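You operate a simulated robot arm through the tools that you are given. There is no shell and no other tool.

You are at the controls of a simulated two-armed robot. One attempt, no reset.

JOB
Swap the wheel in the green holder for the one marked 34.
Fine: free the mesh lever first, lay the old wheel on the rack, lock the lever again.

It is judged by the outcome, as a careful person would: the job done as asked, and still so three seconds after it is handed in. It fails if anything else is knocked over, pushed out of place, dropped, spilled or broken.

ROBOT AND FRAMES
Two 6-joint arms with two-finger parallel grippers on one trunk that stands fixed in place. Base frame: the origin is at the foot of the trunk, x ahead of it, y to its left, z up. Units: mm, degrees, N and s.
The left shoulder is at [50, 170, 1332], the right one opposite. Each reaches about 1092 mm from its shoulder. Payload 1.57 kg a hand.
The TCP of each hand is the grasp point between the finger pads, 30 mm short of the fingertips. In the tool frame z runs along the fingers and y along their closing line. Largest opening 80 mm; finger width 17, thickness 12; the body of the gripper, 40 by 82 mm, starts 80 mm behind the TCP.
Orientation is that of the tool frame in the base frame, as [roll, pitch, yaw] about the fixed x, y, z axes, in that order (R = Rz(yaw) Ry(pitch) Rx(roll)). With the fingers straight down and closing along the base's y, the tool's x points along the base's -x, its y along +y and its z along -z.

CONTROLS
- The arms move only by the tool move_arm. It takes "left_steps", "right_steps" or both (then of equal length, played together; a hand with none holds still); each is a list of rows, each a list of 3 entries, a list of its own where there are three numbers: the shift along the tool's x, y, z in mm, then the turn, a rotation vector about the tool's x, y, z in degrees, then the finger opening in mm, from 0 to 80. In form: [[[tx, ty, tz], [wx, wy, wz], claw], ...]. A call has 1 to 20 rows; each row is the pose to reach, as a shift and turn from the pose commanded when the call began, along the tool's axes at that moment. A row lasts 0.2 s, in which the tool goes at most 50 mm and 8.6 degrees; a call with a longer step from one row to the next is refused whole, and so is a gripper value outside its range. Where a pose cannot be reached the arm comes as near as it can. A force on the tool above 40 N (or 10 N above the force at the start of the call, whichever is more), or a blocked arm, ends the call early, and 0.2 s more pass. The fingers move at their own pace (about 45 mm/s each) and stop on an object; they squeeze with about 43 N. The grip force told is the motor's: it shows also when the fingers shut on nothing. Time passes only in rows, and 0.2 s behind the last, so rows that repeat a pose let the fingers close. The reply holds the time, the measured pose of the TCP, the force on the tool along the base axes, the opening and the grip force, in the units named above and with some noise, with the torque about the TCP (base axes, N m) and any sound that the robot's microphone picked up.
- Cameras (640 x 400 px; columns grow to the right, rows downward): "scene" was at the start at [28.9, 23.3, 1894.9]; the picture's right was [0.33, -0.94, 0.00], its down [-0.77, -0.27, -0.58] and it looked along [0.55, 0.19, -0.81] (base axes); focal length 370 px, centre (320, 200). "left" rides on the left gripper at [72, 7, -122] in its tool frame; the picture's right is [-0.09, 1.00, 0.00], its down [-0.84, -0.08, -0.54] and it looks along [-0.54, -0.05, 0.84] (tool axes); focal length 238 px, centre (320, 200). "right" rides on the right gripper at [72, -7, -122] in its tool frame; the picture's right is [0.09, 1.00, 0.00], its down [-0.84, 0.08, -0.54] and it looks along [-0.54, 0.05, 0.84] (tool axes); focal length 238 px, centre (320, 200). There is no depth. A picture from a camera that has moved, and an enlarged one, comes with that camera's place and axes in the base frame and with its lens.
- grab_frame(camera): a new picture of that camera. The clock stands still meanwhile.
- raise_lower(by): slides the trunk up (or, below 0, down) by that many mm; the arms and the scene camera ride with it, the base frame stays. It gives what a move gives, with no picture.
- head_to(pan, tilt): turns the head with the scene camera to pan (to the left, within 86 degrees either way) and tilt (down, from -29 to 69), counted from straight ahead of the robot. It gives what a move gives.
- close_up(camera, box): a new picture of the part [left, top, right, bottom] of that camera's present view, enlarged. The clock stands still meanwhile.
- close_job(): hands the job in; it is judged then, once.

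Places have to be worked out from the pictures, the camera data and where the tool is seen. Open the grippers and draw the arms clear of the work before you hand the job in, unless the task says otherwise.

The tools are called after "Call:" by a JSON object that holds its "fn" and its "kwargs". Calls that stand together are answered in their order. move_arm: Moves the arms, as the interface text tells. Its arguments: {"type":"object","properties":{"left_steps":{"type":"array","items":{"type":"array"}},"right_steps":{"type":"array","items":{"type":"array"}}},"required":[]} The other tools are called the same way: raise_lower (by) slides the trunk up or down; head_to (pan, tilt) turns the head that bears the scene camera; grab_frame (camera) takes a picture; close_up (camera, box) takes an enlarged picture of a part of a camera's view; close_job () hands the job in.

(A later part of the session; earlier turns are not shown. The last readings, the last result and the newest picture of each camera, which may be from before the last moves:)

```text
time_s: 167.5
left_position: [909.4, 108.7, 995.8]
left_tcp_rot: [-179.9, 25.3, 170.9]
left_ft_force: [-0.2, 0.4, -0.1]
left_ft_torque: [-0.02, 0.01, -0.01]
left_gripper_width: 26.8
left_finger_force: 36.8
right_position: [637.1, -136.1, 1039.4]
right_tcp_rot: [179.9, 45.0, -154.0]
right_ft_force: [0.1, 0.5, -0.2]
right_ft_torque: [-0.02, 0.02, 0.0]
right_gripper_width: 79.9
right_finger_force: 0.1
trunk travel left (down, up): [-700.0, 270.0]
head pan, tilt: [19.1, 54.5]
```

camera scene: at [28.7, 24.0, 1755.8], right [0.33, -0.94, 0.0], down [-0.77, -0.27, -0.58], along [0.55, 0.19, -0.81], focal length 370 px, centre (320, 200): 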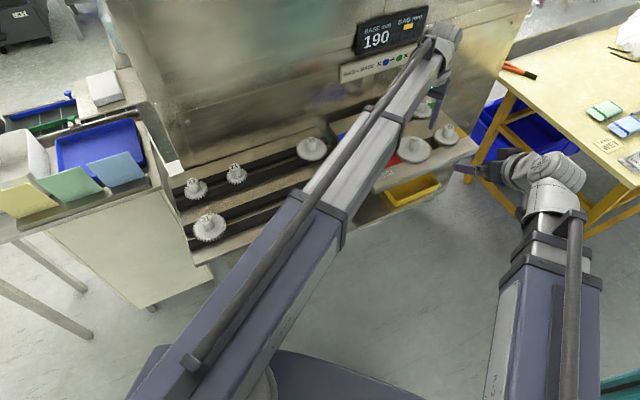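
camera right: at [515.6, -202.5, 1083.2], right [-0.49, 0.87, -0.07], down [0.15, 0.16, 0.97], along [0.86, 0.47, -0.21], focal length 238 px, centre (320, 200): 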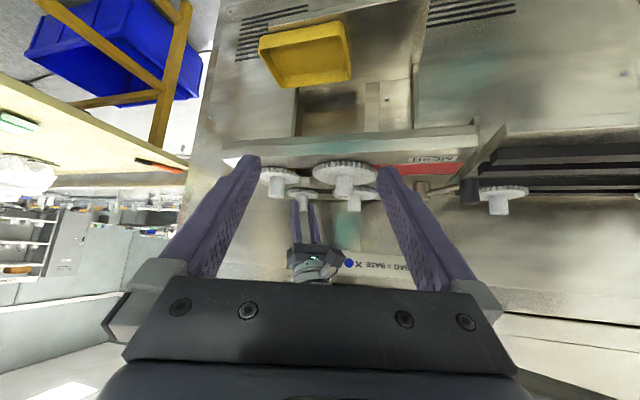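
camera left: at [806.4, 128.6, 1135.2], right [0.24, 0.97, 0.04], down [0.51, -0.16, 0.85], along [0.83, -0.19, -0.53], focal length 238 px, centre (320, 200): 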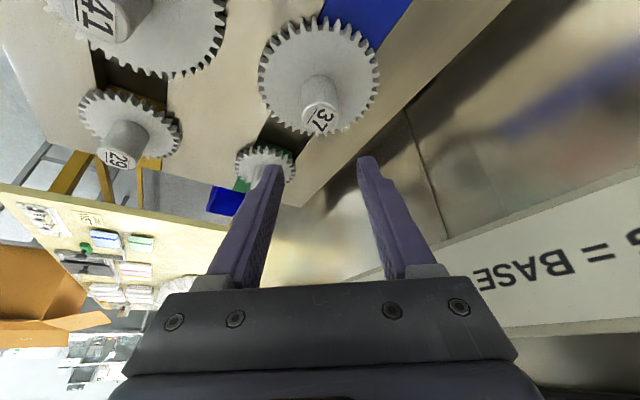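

The 37 also lifts freely, so only the 26 is held. I set the 37 back and release it, then go back to the 26 to rock it sideways with real force, which I have not done yet (the earlier ±3 mm gave only a few newtons).

Call:
{"fn": "raise_lower", "kwargs": {"by": -1.5}}

Call:
{"fn": "move_arm", "kwargs": {"left_steps": [[[0, 0, 0], [0, 0, 0], 34], [[0, 0, 0], [0, 0, 0], 46], [[0, 0, 0], [0, 0, 0], 50]]}}

Call:
{"fn": "raise_lower", "kwargs": {"by": 62}}

Call:
{"fn": "close_up", "kwargs": {"camera": "scene", "box": [280, 40, 480, 165]}}

Call:
{"fn": "close_up", "kwargs": {"camera": "right", "box": [240, 120, 440, 245]}}

```text
time_s: 168.1
left_position: [910.2, 109.0, 994.7]
left_tcp_rot: [-179.7, 25.3, 170.9]
left_ft_force: [-0.4, -0.2, -0.4]
left_ft_torque: [-0.01, -0.03, -0.03]
left_gripper_width: 26.3
left_finger_force: 36.9
right_position: [637.2, -136.8, 1036.6]
right_tcp_rot: [180.0, 45.0, -153.9]
right_ft_force: [0.6, 0.3, -0.7]
right_ft_torque: [0.0, -0.05, -0.02]
right_gripper_width: 79.9
right_finger_force: 0.1
trunk travel left (down, up): [-698.0, 272.0]
head pan, tilt: [19.1, 54.5]
```

```text
time_s: 168.8
left_position: [909.3, 108.0, 993.7]
left_tcp_rot: [-179.8, 25.2, 170.9]
left_ft_force: [0.2, -0.3, 1.0]
left_ft_torque: [-0.01, -0.03, 0.01]
left_gripper_width: 50.0
left_finger_force: 0.1
right_position: [636.8, -135.7, 1037.8]
right_tcp_rot: [-179.9, 45.0, -153.9]
right_ft_force: [-1.1, -0.1, 0.0]
right_ft_torque: [0.01, 0.03, -0.02]
right_gripper_width: 79.9
right_finger_force: 0.1
trunk travel left (down, up): [-698.0, 272.0]
head pan, tilt: [19.1, 54.5]
```

```text
time_s: 169.9
left_position: [909.2, 107.6, 1055.9]
left_tcp_rot: [-179.8, 25.3, 170.9]
left_ft_force: [-0.3, 0.6, 0.4]
left_ft_torque: [0.01, -0.01, -0.02]
left_gripper_width: 50.0
left_finger_force: 0.0
right_position: [637.2, -136.1, 1099.6]
right_tcp_rot: [180.0, 45.0, -153.8]
right_ft_force: [0.7, -0.2, -0.6]
right_ft_torque: [-0.01, 0.02, -0.01]
right_gripper_width: 80.0
right_finger_force: 0.0
trunk travel left (down, up): [-760.0, 210.0]
head pan, tilt: [19.1, 54.5]
```

```text
3.20 times, centred on (380, 102) of scene
camera zoom: at [29.1, 23.1, 1707.8], right [0.33, -0.94, 0.0], down [-0.77, -0.27, -0.58], along [0.55, 0.19, -0.81], focal length 1185 px, centre (128, 512)
```

zoom: 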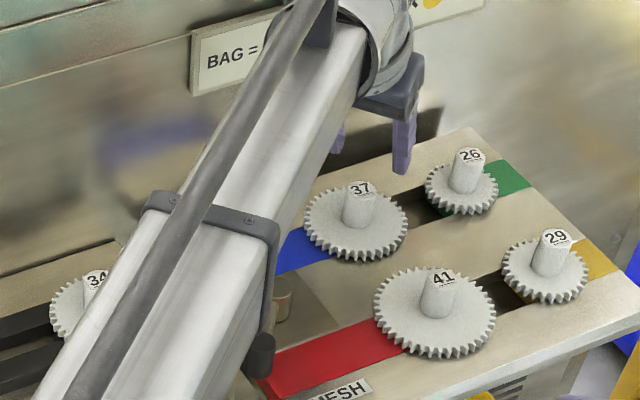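

```text
3.20 times, centred on (340, 182) of right
camera zoom: at [516.1, -202.8, 1134.5], right [-0.5, 0.87, -0.07], down [0.15, 0.16, 0.97], along [0.85, 0.47, -0.21], focal length 763 px, centre (256, 256)
```

zoom: 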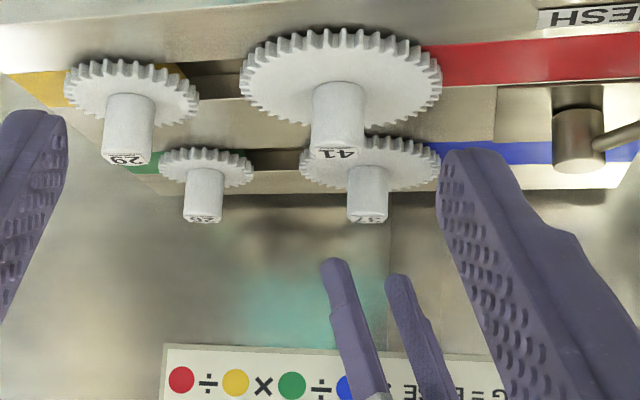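

Everything stands as it should. I notice the labels carry a line under the number that might be fine print, so I zoom right in on it.

Call:
{"fn": "close_up", "kwargs": {"camera": "scene", "box": [420, 84, 436, 94]}}

Call:
{"fn": "close_up", "kwargs": {"camera": "scene", "box": [408, 122, 424, 132]}}

Call:
{"fn": "close_up", "kwargs": {"camera": "scene", "box": [340, 0, 436, 60]}}

Call:
{"fn": "close_up", "kwargs": {"camera": "scene", "box": [416, 84, 464, 114]}}

```text
16.00 times, centred on (428, 89) of scene
camera zoom: at [29.1, 23.1, 1707.8], right [0.33, -0.94, 0.0], down [-0.77, -0.27, -0.58], along [0.55, 0.19, -0.81], focal length 5923 px, centre (-1408, 1976)
```

zoom: 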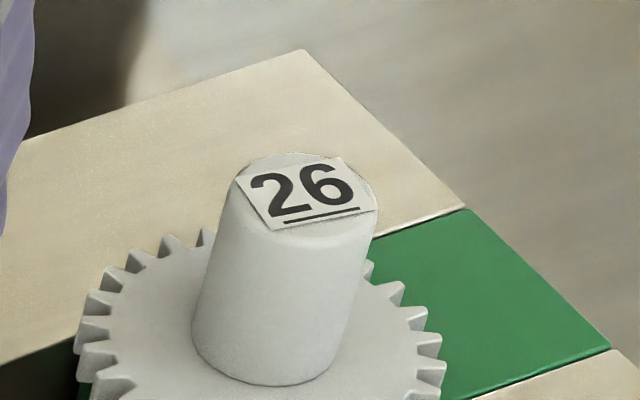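

```text
16.00 times, centred on (416, 127) of scene
camera zoom: at [29.1, 23.1, 1707.8], right [0.33, -0.94, 0.0], down [-0.77, -0.27, -0.58], along [0.55, 0.19, -0.81], focal length 5923 px, centre (-1216, 1368)
```

zoom: 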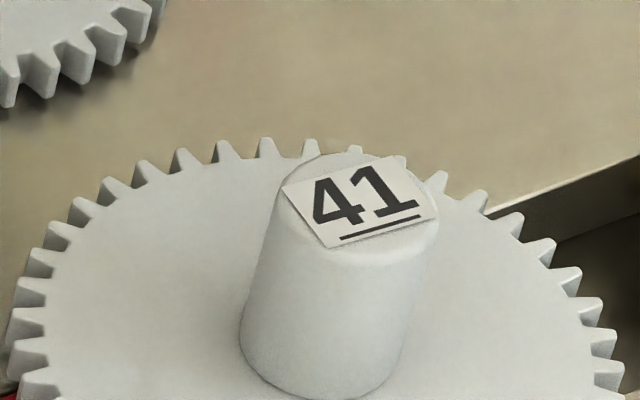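

```text
6.67 times, centred on (388, 30) of scene
camera zoom: at [29.1, 23.1, 1707.8], right [0.33, -0.94, 0.0], down [-0.77, -0.27, -0.58], along [0.55, 0.19, -0.81], focal length 2468 px, centre (-133, 1333)
```

zoom: 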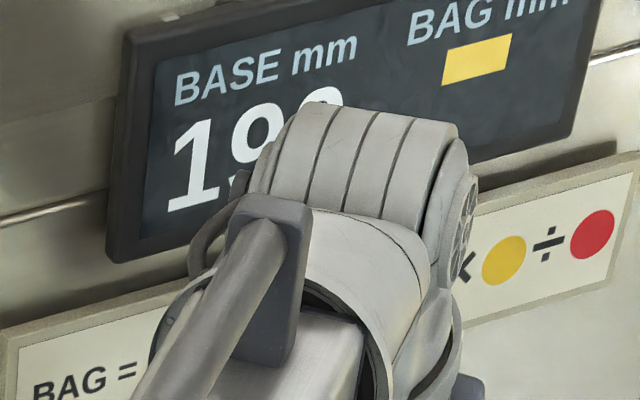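

```text
13.33 times, centred on (440, 99) of scene
camera zoom: at [29.1, 23.1, 1707.8], right [0.33, -0.94, 0.0], down [-0.77, -0.27, -0.58], along [0.55, 0.19, -0.81], focal length 4936 px, centre (-1280, 1547)
```

zoom: 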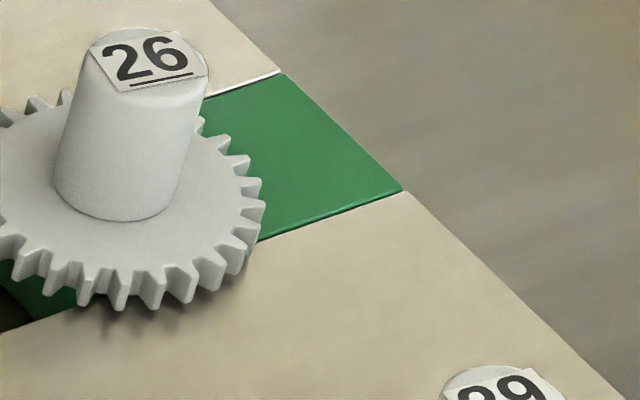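

The underline is just a 6/9 mark. I go back to the 26, grip the hub, and this time rock it firmly (up to about 25–30 N sideways) while listening for any change.

Call:
{"fn": "move_arm", "kwargs": {"left_steps": [[[-28, -25, 13], [0, 0, 0], 50], [[-56, -50, 26], [0, 0, 0], 50], [[-88.7, -72.2, 41.4], [0, 0, 0], 46], [[-88.7, -72.2, 41.4], [0, 0, 0], 46]]}}

Call:
{"fn": "close_up", "kwargs": {"camera": "left", "box": [240, 60, 400, 180]}}

```text
time_s: 170.9
left_position: [995.3, 21.6, 1056.8]
left_tcp_rot: [-179.8, 25.5, 171.0]
left_ft_force: [-0.2, 0.4, -0.6]
left_ft_torque: [0.03, 0.0, -0.05]
left_gripper_width: 46.3
left_finger_force: 0.0
right_position: [636.0, -136.7, 1099.9]
right_tcp_rot: [180.0, 44.9, -153.9]
right_ft_force: [-0.1, 0.4, -0.1]
right_ft_torque: [-0.02, -0.01, -0.02]
right_gripper_width: 80.1
right_finger_force: 0.1
trunk travel left (down, up): [-760.0, 210.0]
head pan, tilt: [19.1, 54.5]
```

```text
3.33 times, centred on (320, 120) of left
camera zoom: at [880.1, 46.7, 1135.3], right [0.24, 0.97, 0.04], down [0.51, -0.16, 0.85], along [0.83, -0.19, -0.53], focal length 794 px, centre (320, 467)
```

zoom: 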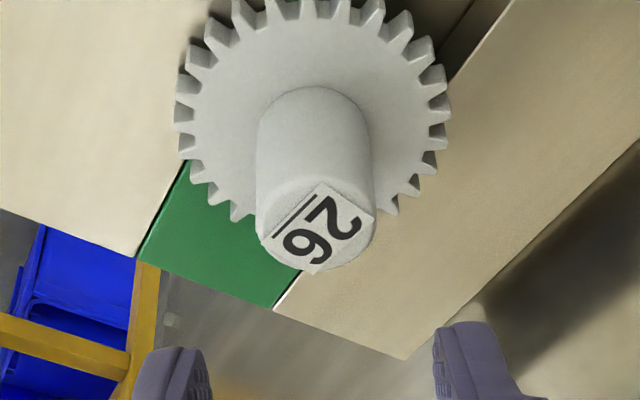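

Centred. I lower, grip and rock: ±8 mm across, then ±8 mm along.

Call:
{"fn": "raise_lower", "kwargs": {"by": -63}}

Call:
{"fn": "move_arm", "kwargs": {"left_steps": [[[0, 0, 0], [0, 0, 0], 30], [[0, 0, 0], [0, 0, 0], 15], [[0, 0, 0], [0, 0, 0], 0], [[0, 0, 0], [0, 0, 0], 0], [[0, 0, 0], [0, 0, 0], 0]]}}

Call:
{"fn": "move_arm", "kwargs": {"left_steps": [[[0, 4, 0], [0, 0, 0], 0], [[0, 8, 0], [0, 0, 0], 0], [[0, 8, 0], [0, 0, 0], 0]]}}

Call:
{"fn": "move_arm", "kwargs": {"left_steps": [[[0, -8, 0], [0, 0, 0], 0], [[0, -12, 0], [0, 0, 0], 0], [[0, -16, 0], [0, 0, 0], 0], [[0, -16, 0], [0, 0, 0], 0]]}}

```text
time_s: 171.9
left_position: [994.8, 20.7, 993.8]
left_tcp_rot: [-179.8, 25.3, 170.9]
left_ft_force: [0.5, 0.2, -0.6]
left_ft_torque: [0.02, -0.01, 0.02]
left_gripper_width: 46.2
left_finger_force: 0.1
right_position: [636.2, -136.2, 1037.5]
right_tcp_rot: [180.0, 45.1, -153.9]
right_ft_force: [-0.1, 0.0, 0.2]
right_ft_torque: [-0.01, 0.01, -0.02]
right_gripper_width: 79.9
right_finger_force: 0.2
trunk travel left (down, up): [-697.0, 273.0]
head pan, tilt: [19.1, 54.5]
```

```text
time_s: 173.1
left_position: [995.7, 20.6, 993.2]
left_tcp_rot: [-179.8, 25.3, 170.9]
left_ft_force: [2.5, 4.9, 0.6]
left_ft_torque: [0.12, -0.07, 0.02]
left_gripper_width: 25.9
left_finger_force: 37.1
right_position: [636.9, -136.7, 1035.9]
right_tcp_rot: [-180.0, 45.0, -153.9]
right_ft_force: [0.1, 0.3, -0.9]
right_ft_torque: [-0.01, -0.01, -0.02]
right_gripper_width: 80.3
right_finger_force: 0.0
trunk travel left (down, up): [-697.0, 273.0]
head pan, tilt: [19.1, 54.5]
```

```text
time_s: 173.9
left_position: [994.2, 21.8, 994.6]
left_tcp_rot: [-179.7, 25.3, 170.7]
left_ft_force: [-3.2, -22.9, -1.7]
left_ft_torque: [-0.84, 0.07, -0.15]
left_gripper_width: 26.0
left_finger_force: 37.3
right_position: [636.9, -138.4, 1036.2]
right_tcp_rot: [179.9, 45.0, -154.1]
right_ft_force: [0.1, -1.0, 0.5]
right_ft_torque: [-0.01, -0.01, 0.03]
right_gripper_width: 80.0
right_finger_force: 0.1
trunk travel left (down, up): [-697.0, 273.0]
head pan, tilt: [19.1, 54.5]
```

```text
time_s: 174.9
left_position: [995.0, 20.1, 992.8]
left_tcp_rot: [179.9, 25.3, 171.0]
left_ft_force: [3.8, 27.0, 4.0]
left_ft_torque: [0.85, -0.14, 0.15]
left_gripper_width: 26.0
left_finger_force: 37.5
right_position: [636.3, -135.9, 1036.7]
right_tcp_rot: [-179.7, 45.0, -153.8]
right_ft_force: [0.3, -0.3, -0.1]
right_ft_torque: [0.0, 0.01, -0.01]
right_gripper_width: 79.7
right_finger_force: 0.0
trunk travel left (down, up): [-697.0, 273.0]
head pan, tilt: [19.1, 54.5]
```

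±25 N sideways gives nothing. I rock along the arm too, return to centre and test the lift.

Call:
{"fn": "move_arm", "kwargs": {"left_steps": [[[0, 8, 0], [0, 0, 0], 0], [[6, 8, -2.8], [0, 0, 0], 0], [[9, 8, -4.2], [0, 0, 0], 0], [[0, 8, 0], [0, 0, 0], 0], [[-6, 8, 2.8], [0, 0, 0], 0], [[-9, 8, 4.2], [0, 0, 0], 0], [[0, 8, 0], [0, 0, 0], 0], [[0, 8, 0], [0, 0, 0], 0]]}}

Call:
{"fn": "raise_lower", "kwargs": {"by": 2}}

Call:
{"fn": "raise_lower", "kwargs": {"by": -5}}

```text
time_s: 176.7
left_position: [996.4, 20.6, 994.3]
left_tcp_rot: [-179.8, 25.5, 171.0]
left_ft_force: [0.5, 10.7, 0.4]
left_ft_torque: [0.4, -0.16, 0.09]
left_gripper_width: 26.0
left_finger_force: 36.7
right_position: [637.5, -135.5, 1037.4]
right_tcp_rot: [-179.8, 45.0, -153.9]
right_ft_force: [-0.5, -0.5, 0.0]
right_ft_torque: [0.01, -0.01, -0.04]
right_gripper_width: 80.0
right_finger_force: 0.0
trunk travel left (down, up): [-697.0, 273.0]
head pan, tilt: [19.1, 54.5]
```

```text
time_s: 177.2
left_position: [995.8, 21.1, 993.2]
left_tcp_rot: [-179.8, 25.3, 170.9]
left_ft_force: [3.8, 10.1, -10.5]
left_ft_torque: [0.44, -0.47, 0.04]
left_gripper_width: 26.1
left_finger_force: 36.8
right_position: [638.0, -136.6, 1036.3]
right_tcp_rot: [-179.9, 44.8, -153.8]
right_ft_force: [0.0, 0.3, 0.1]
right_ft_torque: [-0.02, -0.01, -0.02]
right_gripper_width: 80.1
right_finger_force: 0.1
trunk travel left (down, up): [-699.0, 271.0]
head pan, tilt: [19.1, 54.5]
```

```text
time_s: 177.8
left_position: [995.7, 20.6, 993.7]
left_tcp_rot: [-179.8, 25.8, 170.9]
left_ft_force: [14.5, 10.1, 28.6]
left_ft_torque: [0.15, -0.57, 0.0]
left_gripper_width: 25.9
left_finger_force: 37.2
right_position: [636.1, -137.0, 1034.6]
right_tcp_rot: [-179.9, 45.1, -154.0]
right_ft_force: [-0.3, 0.2, -0.2]
right_ft_torque: [-0.01, 0.05, 0.01]
right_gripper_width: 80.3
right_finger_force: 0.1
trunk travel left (down, up): [-694.0, 276.0]
head pan, tilt: [19.1, 54.5]
```

Pressing down 28 N gives no click either. I check the lift once more after the press.

Call:
{"fn": "raise_lower", "kwargs": {"by": 5}}

Call:
{"fn": "move_arm", "kwargs": {"left_steps": [[[0, 0, 0], [0, 0, 0], 34], [[0, 0, 0], [0, 0, 0], 46], [[0, 0, 0], [0, 0, 0], 50]]}}

Call:
{"fn": "raise_lower", "kwargs": {"by": 100}}

```text
time_s: 178.3
left_position: [995.6, 21.0, 992.7]
left_tcp_rot: [-179.7, 25.3, 170.9]
left_ft_force: [12.2, 8.4, -8.0]
left_ft_torque: [0.34, -0.76, 0.04]
left_gripper_width: 25.8
left_finger_force: 37.2
right_position: [637.6, -136.3, 1036.8]
right_tcp_rot: [180.0, 44.8, -153.9]
right_ft_force: [-0.3, 0.2, 0.8]
right_ft_torque: [0.01, 0.0, -0.03]
right_gripper_width: 80.0
right_finger_force: 0.0
trunk travel left (down, up): [-699.0, 271.0]
head pan, tilt: [19.1, 54.5]
```

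```text
time_s: 179.1
left_position: [994.8, 20.5, 995.9]
left_tcp_rot: [-179.8, 25.2, 170.9]
left_ft_force: [0.4, -0.1, 0.2]
left_ft_torque: [0.02, -0.01, 0.0]
left_gripper_width: 49.9
left_finger_force: 0.0
right_position: [636.3, -136.6, 1037.3]
right_tcp_rot: [179.9, 45.0, -153.9]
right_ft_force: [-0.1, -0.5, -0.1]
right_ft_torque: [-0.02, 0.01, -0.02]
right_gripper_width: 79.9
right_finger_force: 0.1
trunk travel left (down, up): [-699.0, 271.0]
head pan, tilt: [19.1, 54.5]
```

```text
time_s: 180.4
left_position: [994.3, 19.9, 1096.0]
left_tcp_rot: [-179.9, 25.4, 170.9]
left_ft_force: [-0.1, 0.0, -0.4]
left_ft_torque: [0.01, -0.03, 0.02]
left_gripper_width: 50.1
left_finger_force: 0.0
right_position: [636.8, -136.4, 1138.6]
right_tcp_rot: [-179.9, 44.9, -153.8]
right_ft_force: [-0.6, -0.5, -0.7]
right_ft_torque: [0.04, -0.02, 0.01]
right_gripper_width: 79.9
right_finger_force: 0.0
trunk travel left (down, up): [-799.0, 171.0]
head pan, tilt: [19.1, 54.5]
```

Nothing gives. One more idea: when I first pushed the lever the wrong way I loaded the mesh with 42 N, which may have wedged the 26 sideways on its post. I check how well the 26 and the 29 are centred on their coloured strips, from a common viewpoint above.

Call:
{"fn": "move_arm", "kwargs": {"left_steps": [[[25, 0, -10], [0, 5, 0], 50], [[50, 0, -20], [0, 10, 0], 50], [[75, 0, -31], [0, 15, 0], 50], [[100, 0, -42], [0, 20, 0], 50], [[121, -10, -53], [0, 25, 0], 50], [[121, -10, -53], [0, 25, 0], 50]]}}

Call:
{"fn": "grab_frame", "kwargs": {"camera": "left"}}

```text
time_s: 181.8
left_position: [861.5, 31.1, 1074.6]
left_tcp_rot: [-179.8, 0.4, 170.8]
left_ft_force: [-0.5, 0.1, 0.4]
left_ft_torque: [-0.03, -0.01, -0.03]
left_gripper_width: 50.2
left_finger_force: 0.1
left hand out of reach, approached as far as the arm can: row 1, 2, 3, 4, 5, 6
right_position: [636.7, -136.3, 1138.7]
right_tcp_rot: [180.0, 45.0, -153.9]
right_ft_force: [0.1, 0.0, -0.2]
right_ft_torque: [-0.01, 0.0, 0.03]
right_gripper_width: 80.2
right_finger_force: 0.1
trunk travel left (down, up): [-799.0, 171.0]
head pan, tilt: [19.1, 54.5]
```

```text
taken
camera left: at [792.3, 50.6, 1194.9], right [0.25, 0.97, 0.0], down [0.81, -0.21, 0.55], along [0.53, -0.14, -0.84], focal length 238 px, centre (320, 200)
```

left: 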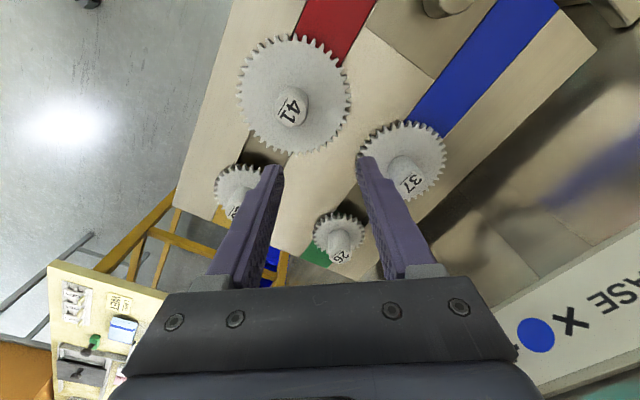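

Call:
{"fn": "close_up", "kwargs": {"camera": "left", "box": [295, 200, 391, 275]}}

Call:
{"fn": "close_up", "kwargs": {"camera": "left", "box": [195, 140, 291, 215]}}

Call:
{"fn": "close_up", "kwargs": {"camera": "right", "box": [240, 140, 304, 180]}}

Call:
{"fn": "close_up", "kwargs": {"camera": "right", "box": [268, 150, 332, 190]}}

```text
5.33 times, centred on (343, 238) of left
camera zoom: at [792.3, 50.6, 1194.9], right [0.25, 0.97, 0.0], down [0.81, -0.21, 0.55], along [0.53, -0.14, -0.84], focal length 1271 px, centre (197, 0)
```

zoom: 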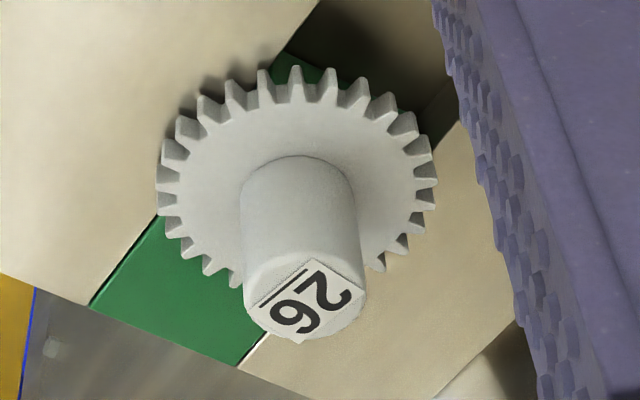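

```text
5.33 times, centred on (243, 178) of left
camera zoom: at [792.3, 50.6, 1194.9], right [0.25, 0.97, 0.0], down [0.81, -0.21, 0.55], along [0.53, -0.14, -0.84], focal length 1271 px, centre (731, 320)
```

zoom: 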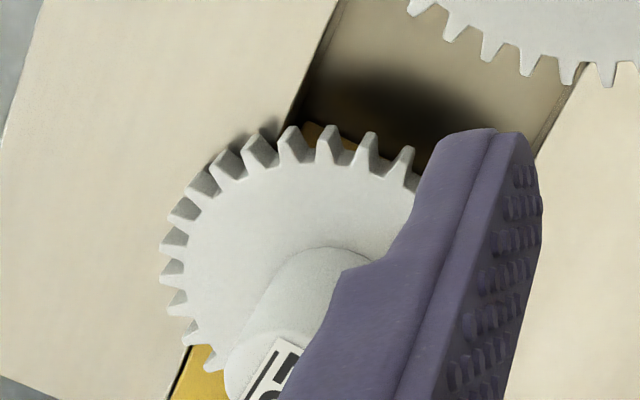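

```text
10.00 times, centred on (272, 160) of right
camera zoom: at [516.1, -202.6, 1173.6], right [-0.5, 0.87, -0.07], down [0.15, 0.16, 0.97], along [0.85, 0.47, -0.21], focal length 2384 px, centre (800, 600)
```

zoom: 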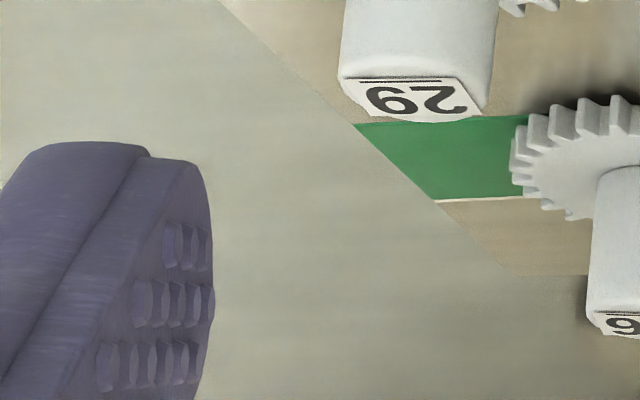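

```text
10.00 times, centred on (300, 170) of right
camera zoom: at [516.1, -202.6, 1173.6], right [-0.5, 0.87, -0.07], down [0.15, 0.16, 0.97], along [0.85, 0.47, -0.21], focal length 2384 px, centre (520, 500)
```

zoom: 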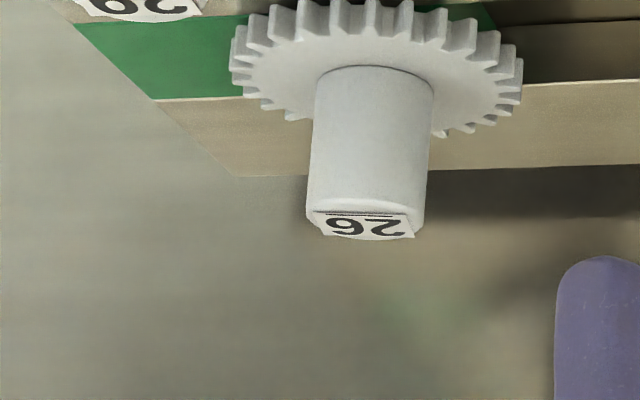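

Both sit equally on their strips, so no wedging is visible. The last thing to rule out is the lever itself: I will grip it again, cycle it, and try the 26 with the lever in another position. I bring the hand above the knob, turning to straddle it.

Call:
{"fn": "move_arm", "kwargs": {"left_steps": [[[8.8, 4.2, 0], [0, 0, 8.3], 50], [[17.6, 8.3, 0], [0, 0, 16.6], 50], [[26.4, 12.5, 0], [0, 0, 24.9], 50], [[35.2, 16.6, 0], [0, 0, 33.2], 50], [[44, 20.8, 0], [0, 0, 41.5], 50], [[52.8, 25, 0], [0, 0, 49.8], 50], [[61.6, 29.1, 0], [0, 0, 58.1], 50], [[70.4, 33.3, 0], [0, 0, 66.4], 50], [[79.2, 37.4, 0], [0, 0, 74.7], 50], [[88, 41.6, 0], [0, 0, 83], 50], [[96.8, 45.8, 0], [0, 0, 91.3], 50], [[105.6, 49.9, 0], [0, 0, 99.6], 50], [[114.4, 54.1, 0], [0, 0, 107.9], 50], [[123.2, 58.2, 0], [0, 0, 116.2], 50], [[132, 62.4, 0], [0, 0, 124.5], 50], [[140.8, 66.6, 0], [0, 0, 132.8], 50], [[149.6, 70.7, 0], [0, 0, 141.1], 50], [[158.4, 74.9, 0], [0, 0, 149.4], 50], [[167.2, 79, 0], [0, 0, 157.7], 50], [[176, 83.2, 0], [0, 0, 166], 50]]}}

Call:
{"fn": "grab_frame", "kwargs": {"camera": "left"}}

```text
time_s: 186.0
left_position: [701.6, 141.4, 1073.9]
left_tcp_rot: [179.8, -0.3, 4.9]
left_ft_force: [0.3, 0.5, -0.1]
left_ft_torque: [-0.02, -0.02, -0.04]
left_gripper_width: 50.2
left_finger_force: 0.0
right_position: [637.0, -136.7, 1138.4]
right_tcp_rot: [179.9, 45.1, -153.9]
right_ft_force: [0.7, 0.4, 0.8]
right_ft_torque: [-0.04, 0.0, 0.0]
right_gripper_width: 80.0
right_finger_force: 0.0
trunk travel left (down, up): [-799.0, 171.0]
head pan, tilt: [19.1, 54.5]
```

```text
taken
camera left: at [773.9, 141.1, 1195.8], right [-0.01, -1.0, 0.0], down [-0.84, 0.01, 0.54], along [-0.54, 0.0, -0.84], focal length 238 px, centre (320, 200)
```

left: 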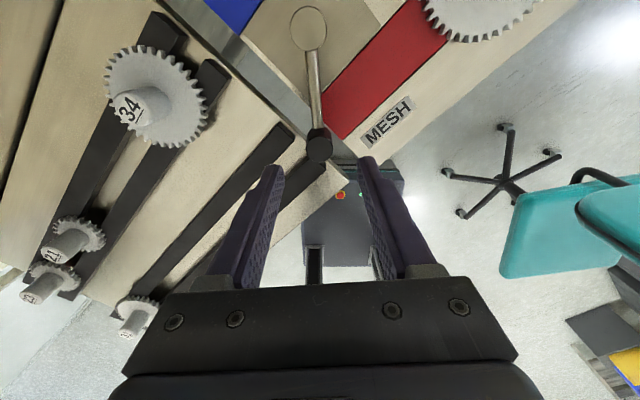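

The knob is right between the fingers (lever at about −175°). I nudge 3 mm, lower and grip it.

Call:
{"fn": "move_arm", "kwargs": {"left_steps": [[[3, 0, 0], [0, 0, 0], 50]]}}

Call:
{"fn": "raise_lower", "kwargs": {"by": -78}}

Call:
{"fn": "move_arm", "kwargs": {"left_steps": [[[0, 0, 0], [0, 0, 0], 34], [[0, 0, 0], [0, 0, 0], 20], [[0, 0, 0], [0, 0, 0], 10], [[0, 0, 0], [0, 0, 0], 10], [[0, 0, 0], [0, 0, 0], 10]]}}

```text
time_s: 186.4
left_position: [705.6, 141.4, 1073.8]
left_tcp_rot: [179.8, -0.3, 5.1]
left_ft_force: [-0.4, 0.3, 0.6]
left_ft_torque: [-0.02, -0.01, 0.03]
left_gripper_width: 49.9
left_finger_force: 0.1
right_position: [636.7, -137.6, 1138.0]
right_tcp_rot: [179.9, 45.0, -154.0]
right_ft_force: [-0.6, -0.1, -0.4]
right_ft_torque: [-0.01, -0.01, 0.01]
right_gripper_width: 79.9
right_finger_force: 0.2
trunk travel left (down, up): [-799.0, 171.0]
head pan, tilt: [19.1, 54.5]
```

```text
time_s: 187.6
left_position: [704.5, 140.7, 997.3]
left_tcp_rot: [179.8, -0.2, 5.1]
left_ft_force: [-0.3, 0.5, -0.5]
left_ft_torque: [0.01, 0.01, -0.01]
left_gripper_width: 49.9
left_finger_force: 0.0
right_position: [637.2, -136.1, 1061.5]
right_tcp_rot: [180.0, 45.0, -153.9]
right_ft_force: [1.1, -0.2, 0.3]
right_ft_torque: [0.02, 0.04, -0.01]
right_gripper_width: 79.7
right_finger_force: 0.1
trunk travel left (down, up): [-721.0, 249.0]
head pan, tilt: [19.1, 54.5]
```

```text
time_s: 188.8
left_position: [705.0, 142.1, 997.6]
left_tcp_rot: [179.9, -0.3, 4.9]
left_ft_force: [-1.0, 0.7, -0.2]
left_ft_torque: [0.53, 0.07, 0.01]
left_gripper_width: 23.7
left_finger_force: 35.3
right_position: [636.7, -137.5, 1060.8]
right_tcp_rot: [-179.9, 44.9, -154.0]
right_ft_force: [0.4, -0.5, -0.2]
right_ft_torque: [0.0, 0.01, 0.02]
right_gripper_width: 80.0
right_finger_force: 0.1
trunk travel left (down, up): [-721.0, 249.0]
head pan, tilt: [19.1, 54.5]
```

Gripped at −175.4°. I first check whether the lever is really at its stop by easing it 5 mm further in the freeing direction.

Call:
{"fn": "move_arm", "kwargs": {"left_steps": [[[0, -2.5, 0], [0, 0, 1.5], 10], [[0, -5, 0], [0, 0, 3.5], 10], [[0, -5, 0], [0, 0, 3.5], 10], [[0, -5, 0], [0, 0, 3.5], 10]]}}

```text
time_s: 189.8
left_position: [705.0, 140.5, 997.3]
left_tcp_rot: [179.9, -0.3, 5.1]
left_ft_force: [-0.9, 0.7, 0.2]
left_ft_torque: [0.53, 0.04, 0.07]
left_gripper_width: 23.6
left_finger_force: 35.8
left hand out of reach, approached as far as the arm can: row 2, 3, 4
right_position: [636.7, -136.9, 1061.0]
right_tcp_rot: [179.9, 45.0, -153.9]
right_ft_force: [-0.4, 0.6, 0.6]
right_ft_torque: [0.01, -0.01, -0.01]
right_gripper_width: 80.0
right_finger_force: 0.1
trunk travel left (down, up): [-721.0, 249.0]
head pan, tilt: [19.1, 54.5]
```

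The wrist hit its yaw limit, so I push without turning the hand.

Call:
{"fn": "move_arm", "kwargs": {"left_steps": [[[0, -3, 0], [0, 0, 0], 10], [[0, -6, 0], [0, 0, 0], 10], [[0, -6, 0], [0, 0, 0], 10], [[0, -6, 0], [0, 0, 0], 10]]}}

```text
time_s: 190.8
left_position: [704.5, 142.1, 996.5]
left_tcp_rot: [179.8, -0.2, 5.2]
left_ft_force: [-1.2, -23.3, -5.6]
left_ft_torque: [0.43, -0.34, -0.08]
left_gripper_width: 23.7
left_finger_force: 35.4
right_position: [636.3, -138.5, 1059.5]
right_tcp_rot: [179.9, 45.0, -154.1]
right_ft_force: [-0.1, -0.4, -0.8]
right_ft_torque: [-0.01, -0.03, -0.02]
right_gripper_width: 80.0
right_finger_force: 0.1
trunk travel left (down, up): [-721.0, 249.0]
head pan, tilt: [19.1, 54.5]
```

23 N and no motion: the lever is definitely at its stop, i.e. fully free. I swing it back to its middle position to test the 26 there.

Call:
{"fn": "move_arm", "kwargs": {"left_steps": [[[0, 6, 0], [0, 0, 0], 10], [[0, 11, 0], [0, 0, -4], 10], [[0.1, 16.4, 0], [0, 0, -8], 10], [[1.2, 21.9, 0], [0, 0, -12], 10], [[2.4, 27.3, 0], [0, 0, -16], 10], [[4.2, 32.6, 0], [0, 0, -20], 10], [[6.1, 37.8, 0], [0, 0, -24], 10], [[8.6, 42.7, 0], [0, 0, -28], 10], [[11.2, 47.6, 0], [0, 0, -32], 10], [[14.4, 52.2, 0], [0, 0, -36], 10], [[17.7, 56.7, 0], [0, 0, -40], 10], [[17.7, 56.7, 0], [0, 0, -40], 10]]}}

Call:
{"fn": "close_up", "kwargs": {"camera": "right", "box": [240, 140, 440, 265]}}

```text
time_s: 193.4
left_position: [727.8, 92.2, 995.5]
left_tcp_rot: [179.6, -0.1, 45.1]
left_ft_force: [4.0, 4.8, 7.5]
left_ft_torque: [1.03, 0.02, 0.02]
left_gripper_width: 23.7
left_finger_force: 35.7
right_position: [636.7, -137.1, 1061.1]
right_tcp_rot: [-180.0, 45.0, -153.9]
right_ft_force: [0.8, 0.0, 0.2]
right_ft_torque: [0.0, 0.0, -0.02]
right_gripper_width: 79.9
right_finger_force: 0.1
trunk travel left (down, up): [-721.0, 249.0]
head pan, tilt: [19.1, 54.5]
```

```text
3.20 times, centred on (340, 202) of right
camera zoom: at [515.9, -202.6, 1095.8], right [-0.5, 0.87, -0.07], down [0.15, 0.16, 0.97], along [0.85, 0.47, -0.21], focal length 763 px, centre (256, 192)
```

zoom: 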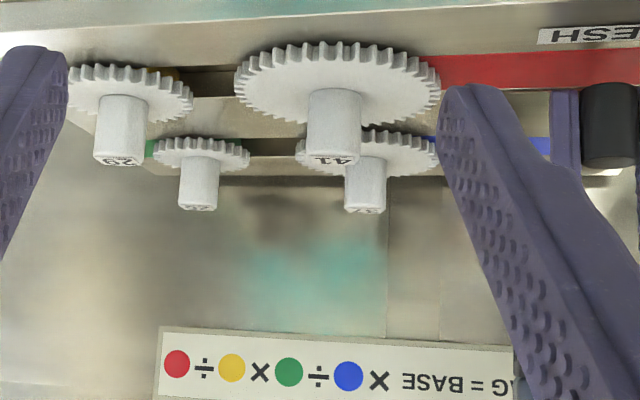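

At mid-travel the slides are still open. Rather than stopping here, I complete a full lever cycle: on to the locked end first, watching forces and listening, then free again in one go.

Call:
{"fn": "move_arm", "kwargs": {"left_steps": [[[0.2, 5.6, 0], [0, 0, -4], 10], [[0.7, 11, 0], [0, 0, -8], 10], [[1.6, 16.5, 0], [0, 0, -12], 10], [[2.9, 21.9, 0], [0, 0, -16], 10], [[4.6, 27.3, 0], [0, 0, -20], 10], [[6.7, 32.5, 0], [0, 0, -24], 10], [[9.1, 37.5, 0], [0, 0, -28], 10], [[11.8, 42.3, 0], [0, 0, -32], 10], [[14.9, 46.9, 0], [0, 0, -36], 10], [[18.3, 51.3, 0], [0, 0, -40], 10], [[18.3, 51.3, 0], [0, 0, -40], 10]]}}

Call:
{"fn": "close_up", "kwargs": {"camera": "right", "box": [240, 140, 440, 265]}}

Call:
{"fn": "close_up", "kwargs": {"camera": "scene", "box": [320, 0, 480, 100]}}

```text
time_s: 195.8
left_position: [776.2, 68.7, 995.7]
left_tcp_rot: [179.8, 0.2, 85.1]
left_ft_force: [-3.4, -0.7, -2.3]
left_ft_torque: [0.48, 0.69, 0.26]
left_gripper_width: 23.7
left_finger_force: 35.4
right_position: [636.5, -136.9, 1059.7]
right_tcp_rot: [179.9, 44.9, -153.9]
right_ft_force: [0.9, -0.3, 0.6]
right_ft_torque: [0.0, -0.01, 0.0]
right_gripper_width: 80.1
right_finger_force: 0.0
trunk travel left (down, up): [-721.0, 249.0]
head pan, tilt: [19.1, 54.5]
```

```text
3.20 times, centred on (340, 202) of right
camera zoom: at [515.8, -203.0, 1095.6], right [-0.5, 0.87, -0.07], down [0.15, 0.16, 0.97], along [0.85, 0.47, -0.21], focal length 763 px, centre (256, 192)
```

zoom: 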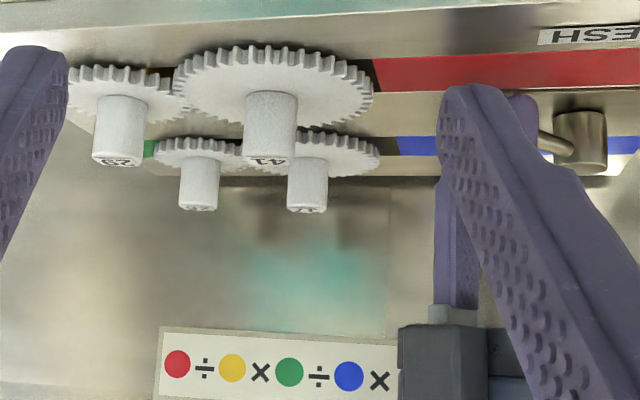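

```text
4.00 times, centred on (400, 50) of scene
camera zoom: at [28.7, 22.9, 1668.8], right [0.33, -0.94, 0.0], down [-0.77, -0.27, -0.58], along [0.55, 0.19, -0.81], focal length 1481 px, centre (0, 800)
```

zoom: 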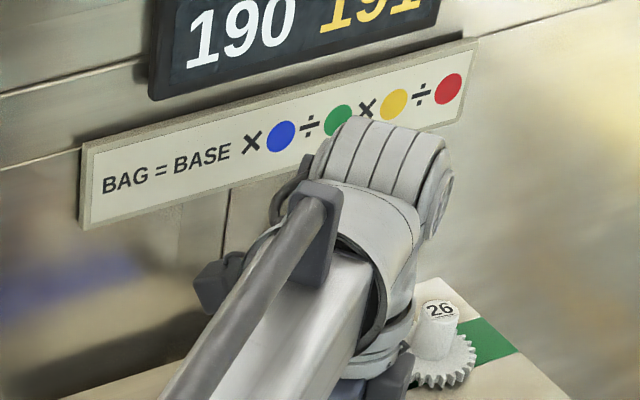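

The lever locks smoothly and the display shows 191 again, so the mechanism works as expected. Now I free it again in one continuous swing to the far stop.

Call:
{"fn": "move_arm", "kwargs": {"left_steps": [[[0.9, -11.1, 0], [0, 0, 8], 10], [[3.2, -22, 0], [0, 0, 16], 10], [[7.2, -32.4, 0], [0, 0, 24], 10], [[12.4, -42.2, 0], [0, 0, 32], 10], [[19, -51.1, 0], [0, 0, 40], 10], [[26.9, -59.1, 0], [0, 0, 48], 10], [[35.6, -65.9, 0], [0, 0, 56], 10], [[45.3, -71.3, 0], [0, 0, 64], 10], [[55.7, -75.4, 0], [0, 0, 72], 10], [[66.5, -78.1, 0], [0, 0, 79.9], 10], [[69.5, -78.4, 0], [0, 0, 79.9], 10], [[69.5, -78.4, 0], [0, 0, 79.9], 10]]}}

Call:
{"fn": "close_up", "kwargs": {"camera": "right", "box": [240, 140, 440, 265]}}

```text
time_s: 198.4
left_position: [704.7, 141.5, 996.3]
left_tcp_rot: [179.9, -0.5, 5.0]
left_ft_force: [0.6, -11.2, -1.0]
left_ft_torque: [0.49, -0.59, -0.18]
left_gripper_width: 23.6
left_finger_force: 35.7
right_position: [636.7, -138.0, 1060.2]
right_tcp_rot: [180.0, 45.0, -154.0]
right_ft_force: [1.1, 0.1, -0.6]
right_ft_torque: [-0.02, 0.0, 0.02]
right_gripper_width: 80.0
right_finger_force: 0.0
trunk travel left (down, up): [-721.0, 249.0]
head pan, tilt: [19.1, 54.5]
```

```text
3.20 times, centred on (340, 202) of right
camera zoom: at [515.9, -204.2, 1095.3], right [-0.5, 0.87, -0.06], down [0.15, 0.16, 0.98], along [0.85, 0.47, -0.21], focal length 763 px, centre (256, 192)
```

zoom: 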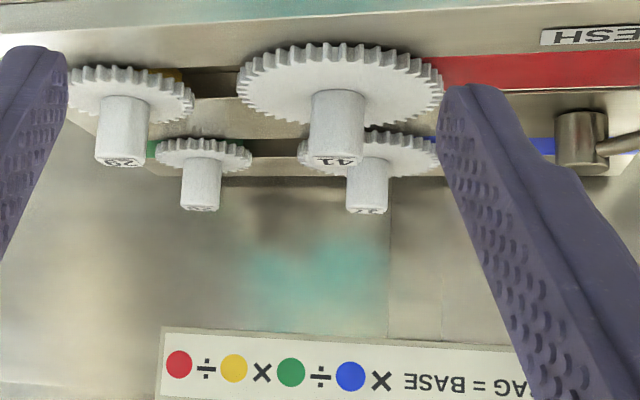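

Freed again in one swing to the stop. I release the knob, raise, and turn the hand back toward the 26.

Call:
{"fn": "move_arm", "kwargs": {"left_steps": [[[69.5, -78.4, 0], [0, 0, 0], 30]]}}

Call:
{"fn": "move_arm", "kwargs": {"left_steps": [[[0, 0, 0], [0, 0, 0], 34], [[0, 0, 0], [0, 0, 0], 46], [[0, 0, 0], [0, 0, 0], 50]]}}

```text
refused: row 1 steps farther than a row can; nothing moved
```

```text
time_s: 199.2
left_position: [704.2, 145.1, 997.6]
left_tcp_rot: [179.9, -0.3, 5.3]
left_ft_force: [-0.4, -0.5, 1.3]
left_ft_torque: [-0.02, -0.02, -0.04]
left_gripper_width: 50.0
left_finger_force: 0.1
right_position: [636.8, -136.9, 1061.2]
right_tcp_rot: [-180.0, 45.0, -153.9]
right_ft_force: [0.0, -0.5, -0.4]
right_ft_torque: [0.02, 0.0, 0.0]
right_gripper_width: 80.1
right_finger_force: 0.1
trunk travel left (down, up): [-721.0, 249.0]
head pan, tilt: [19.1, 54.5]
```

That first row was a mistake and was refused harmlessly; the knob is now released. I raise and turn back toward the 26.

Call:
{"fn": "raise_lower", "kwargs": {"by": 80}}

Call:
{"fn": "move_arm", "kwargs": {"left_steps": [[[8.3, 5.9, 0], [0, 0, -8.3], 50], [[16.6, 11.8, 0], [0, 0, -16.6], 50], [[24.8, 17.7, 0], [0, 0, -24.9], 50], [[33.1, 23.7, 0], [0, 0, -33.2], 50], [[41.4, 29.6, 0], [0, 0, -41.5], 50], [[49.7, 35.5, 0], [0, 0, -49.8], 50], [[58, 41.4, 0], [0, 0, -58.1], 50], [[66.2, 47.3, 0], [0, 0, -66.4], 50], [[74.5, 53.2, 0], [0, 0, -74.7], 50], [[82.8, 59.2, 0], [0, 0, -83], 50], [[91.1, 65.1, 0], [0, 0, -91.3], 50], [[99.4, 71, 0], [0, 0, -99.6], 50], [[107.6, 76.9, 0], [0, 0, -107.9], 50], [[115.9, 82.8, 0], [0, 0, -116.2], 50], [[124.2, 88.7, 0], [0, 0, -124.5], 50], [[132.5, 94.6, 0], [0, 0, -132.8], 50], [[140.8, 100.6, 0], [0, 0, -141.1], 50], [[149, 106.5, 0], [0, 0, -149.4], 50], [[157.3, 112.4, 0], [0, 0, -157.7], 50], [[165.6, 118.3, 0], [0, 0, -165.8], 50]]}}

Call:
{"fn": "grab_frame", "kwargs": {"camera": "left"}}

```text
time_s: 200.3
left_position: [704.4, 144.2, 1075.5]
left_tcp_rot: [179.9, -0.3, 5.3]
left_ft_force: [0.3, 0.3, -0.3]
left_ft_torque: [0.02, -0.02, 0.0]
left_gripper_width: 49.9
left_finger_force: 0.1
right_position: [637.2, -136.9, 1140.1]
right_tcp_rot: [-180.0, 45.0, -153.8]
right_ft_force: [1.0, 0.9, -0.6]
right_ft_torque: [-0.02, -0.01, 0.01]
right_gripper_width: 80.1
right_finger_force: 0.0
trunk travel left (down, up): [-801.0, 169.0]
head pan, tilt: [19.1, 54.5]
```

```text
time_s: 204.5
left_position: [880.9, 42.0, 1077.3]
left_tcp_rot: [180.0, 0.3, 171.3]
left_ft_force: [-0.4, 0.0, -0.7]
left_ft_torque: [-0.03, -0.02, 0.04]
left_gripper_width: 50.2
left_finger_force: 0.1
right_position: [637.5, -135.5, 1141.2]
right_tcp_rot: [-179.9, 45.1, -153.8]
right_ft_force: [0.4, -0.3, 0.4]
right_ft_torque: [-0.01, 0.05, -0.01]
right_gripper_width: 79.8
right_finger_force: 0.0
trunk travel left (down, up): [-801.0, 169.0]
head pan, tilt: [19.1, 54.5]
```

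```text
taken
camera left: at [810.4, 59.9, 1196.8], right [0.24, 0.97, 0.0], down [0.81, -0.2, 0.55], along [0.53, -0.13, -0.84], focal length 238 px, centre (320, 200)
```

left: 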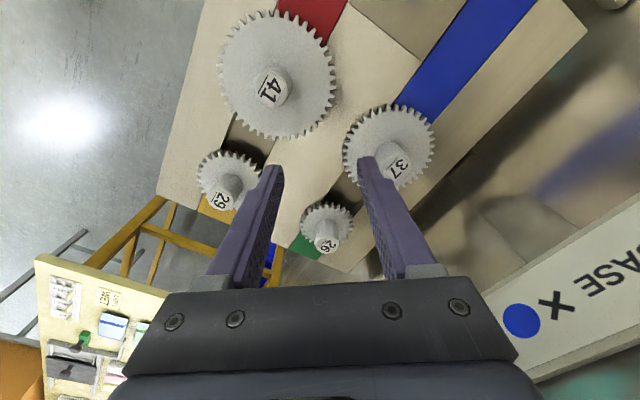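

I tilt out over the 26 again.

Call:
{"fn": "move_arm", "kwargs": {"left_steps": [[[-28.9, -0.8, -1.3], [0, -6.2, 0], 50], [[-57.9, -1.5, -5.2], [0, -12.4, 0], 50], [[-86.8, -2.3, -11.6], [0, -18.5, 0.2], 50], [[-115.7, -3, -20.6], [0, -24.7, 0.3], 46], [[-115.7, -3, -20.6], [0, -24.7, 0.3], 46]]}}

Call:
{"fn": "close_up", "kwargs": {"camera": "left", "box": [240, 40, 400, 160]}}

```text
time_s: 205.7
left_position: [994.6, 21.1, 1097.1]
left_tcp_rot: [179.9, 25.0, 170.8]
left_ft_force: [-0.1, -1.0, 0.4]
left_ft_torque: [0.02, -0.02, 0.02]
left_gripper_width: 45.9
left_finger_force: 0.0
right_position: [636.7, -136.5, 1141.1]
right_tcp_rot: [-180.0, 45.0, -153.9]
right_ft_force: [-0.6, -0.5, 0.6]
right_ft_torque: [-0.02, 0.01, -0.02]
right_gripper_width: 79.6
right_finger_force: 0.0
trunk travel left (down, up): [-801.0, 169.0]
head pan, tilt: [19.1, 54.5]
```

```text
3.33 times, centred on (320, 100) of left
camera zoom: at [880.2, 46.6, 1176.1], right [0.24, 0.97, 0.04], down [0.51, -0.16, 0.85], along [0.83, -0.18, -0.53], focal length 794 px, centre (320, 533)
```

zoom: 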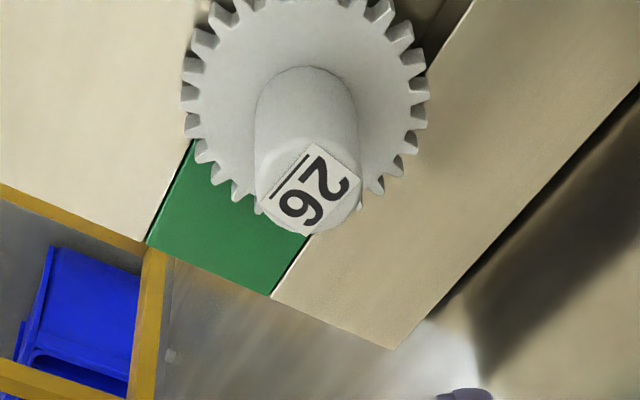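

Centred again. I lower, grip, and test with a 2 mm lift.

Call:
{"fn": "raise_lower", "kwargs": {"by": -104}}

Call:
{"fn": "move_arm", "kwargs": {"left_steps": [[[0, 0, 0], [0, 0, 0], 30], [[0, 0, 0], [0, 0, 0], 15], [[0, 0, 0], [0, 0, 0], 0], [[0, 0, 0], [0, 0, 0], 0], [[0, 0, 0], [0, 0, 0], 0]]}}

Call:
{"fn": "raise_lower", "kwargs": {"by": 2}}

```text
time_s: 207.1
left_position: [993.7, 21.7, 992.2]
left_tcp_rot: [180.0, 25.0, 170.7]
left_ft_force: [-0.8, 0.1, 0.4]
left_ft_torque: [-0.02, -0.01, -0.03]
left_gripper_width: 45.7
left_finger_force: 0.0
right_position: [635.3, -137.4, 1035.7]
right_tcp_rot: [-180.0, 45.0, -153.9]
right_ft_force: [-1.3, -0.5, 0.4]
right_ft_torque: [-0.01, -0.02, 0.0]
right_gripper_width: 79.9
right_finger_force: 0.1
trunk travel left (down, up): [-697.0, 273.0]
head pan, tilt: [19.1, 54.5]
```

```text
time_s: 208.3
left_position: [992.6, 20.1, 993.5]
left_tcp_rot: [-180.0, 25.0, 170.8]
left_ft_force: [0.7, -0.2, 0.2]
left_ft_torque: [-0.01, 0.01, 0.0]
left_gripper_width: 26.0
left_finger_force: 36.8
right_position: [637.1, -135.8, 1036.4]
right_tcp_rot: [179.9, 45.1, -153.8]
right_ft_force: [0.6, -0.1, 0.5]
right_ft_torque: [0.02, -0.02, -0.03]
right_gripper_width: 80.1
right_finger_force: 0.1
trunk travel left (down, up): [-697.0, 273.0]
head pan, tilt: [19.1, 54.5]
```

```text
time_s: 208.8
left_position: [992.9, 20.6, 994.6]
left_tcp_rot: [-180.0, 25.0, 170.9]
left_ft_force: [0.0, -0.7, 0.1]
left_ft_torque: [-0.03, 0.06, -0.03]
left_gripper_width: 26.0
left_finger_force: 37.3
right_position: [637.2, -137.3, 1039.3]
right_tcp_rot: [179.9, 45.0, -154.0]
right_ft_force: [-1.5, 0.3, -0.2]
right_ft_torque: [0.01, -0.01, -0.02]
right_gripper_width: 80.0
right_finger_force: 0.1
trunk travel left (down, up): [-699.0, 271.0]
head pan, tilt: [19.1, 54.5]
```

After the full lever cycle the 26 lifts freely. I raise 12 mm more and look before taking it all the way up.

Call:
{"fn": "raise_lower", "kwargs": {"by": 12}}

Call:
{"fn": "close_up", "kwargs": {"camera": "right", "box": [250, 160, 346, 220]}}

```text
time_s: 209.4
left_position: [994.9, 21.1, 1006.3]
left_tcp_rot: [-179.9, 24.9, 170.8]
left_ft_force: [-0.4, -0.2, -0.8]
left_ft_torque: [-0.01, 0.01, -0.01]
left_gripper_width: 26.0
left_finger_force: 37.7
right_position: [636.6, -136.6, 1051.4]
right_tcp_rot: [180.0, 45.0, -153.9]
right_ft_force: [-0.1, 0.1, 0.4]
right_ft_torque: [-0.02, -0.03, 0.01]
right_gripper_width: 79.7
right_finger_force: 0.1
trunk travel left (down, up): [-711.0, 259.0]
head pan, tilt: [19.1, 54.5]
```

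```text
6.67 times, centred on (298, 190) of right
camera zoom: at [516.2, -202.8, 1085.5], right [-0.5, 0.87, -0.06], down [0.15, 0.16, 0.97], along [0.85, 0.47, -0.21], focal length 1589 px, centre (467, 267)
```

zoom: 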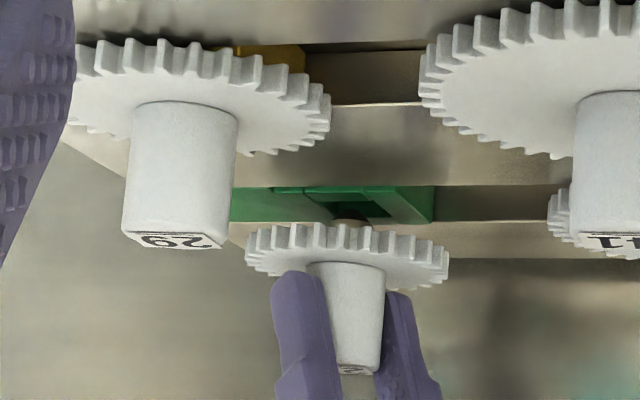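

It is coming off cleanly. I raise it well clear.

Call:
{"fn": "raise_lower", "kwargs": {"by": 75}}

Call:
{"fn": "close_up", "kwargs": {"camera": "right", "box": [250, 130, 346, 190]}}

Call:
{"fn": "grab_frame", "kwargs": {"camera": "left"}}

Call:
{"fn": "close_up", "kwargs": {"camera": "scene", "box": [400, 70, 480, 120]}}

```text
time_s: 210.6
left_position: [994.2, 20.8, 1080.7]
left_tcp_rot: [180.0, 25.0, 170.8]
left_ft_force: [0.4, -0.5, -1.2]
left_ft_torque: [0.0, 0.02, -0.04]
left_gripper_width: 26.1
left_finger_force: 36.9
right_position: [637.3, -137.1, 1125.3]
right_tcp_rot: [-180.0, 45.0, -153.8]
right_ft_force: [-0.5, 0.4, 0.5]
right_ft_torque: [0.0, 0.0, 0.01]
right_gripper_width: 80.0
right_finger_force: 0.1
trunk travel left (down, up): [-786.0, 184.0]
head pan, tilt: [19.1, 54.5]
```

```text
6.67 times, centred on (298, 160) of right
camera zoom: at [516.2, -202.8, 1160.5], right [-0.5, 0.87, -0.07], down [0.15, 0.16, 0.97], along [0.85, 0.47, -0.21], focal length 1589 px, centre (467, 467)
```

zoom: 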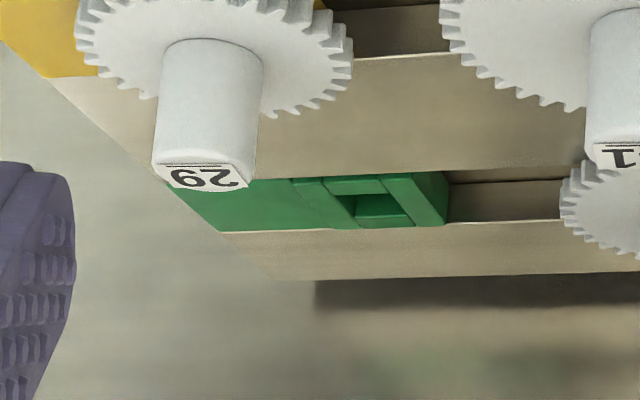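

```text
taken
camera left: at [880.3, 46.7, 1160.9], right [0.24, 0.97, 0.04], down [0.51, -0.16, 0.84], along [0.83, -0.18, -0.53], focal length 238 px, centre (320, 200)
```

left: 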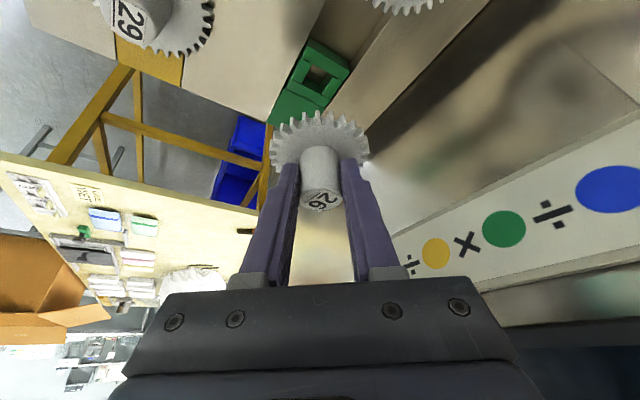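

```text
8.00 times, centred on (440, 95) of scene
camera zoom: at [29.2, 23.1, 1733.8], right [0.33, -0.94, 0.0], down [-0.77, -0.27, -0.58], along [0.55, 0.19, -0.81], focal length 2962 px, centre (-640, 1040)
```

zoom: 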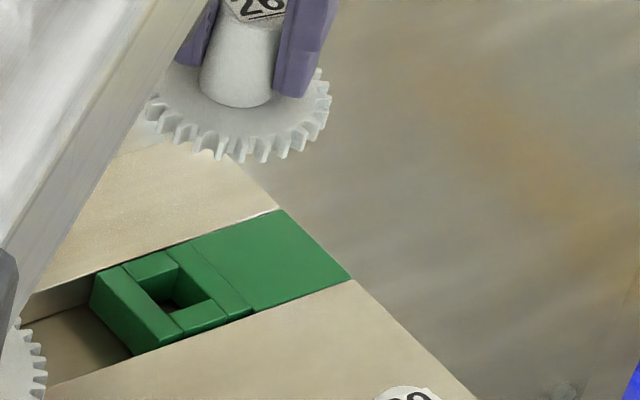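

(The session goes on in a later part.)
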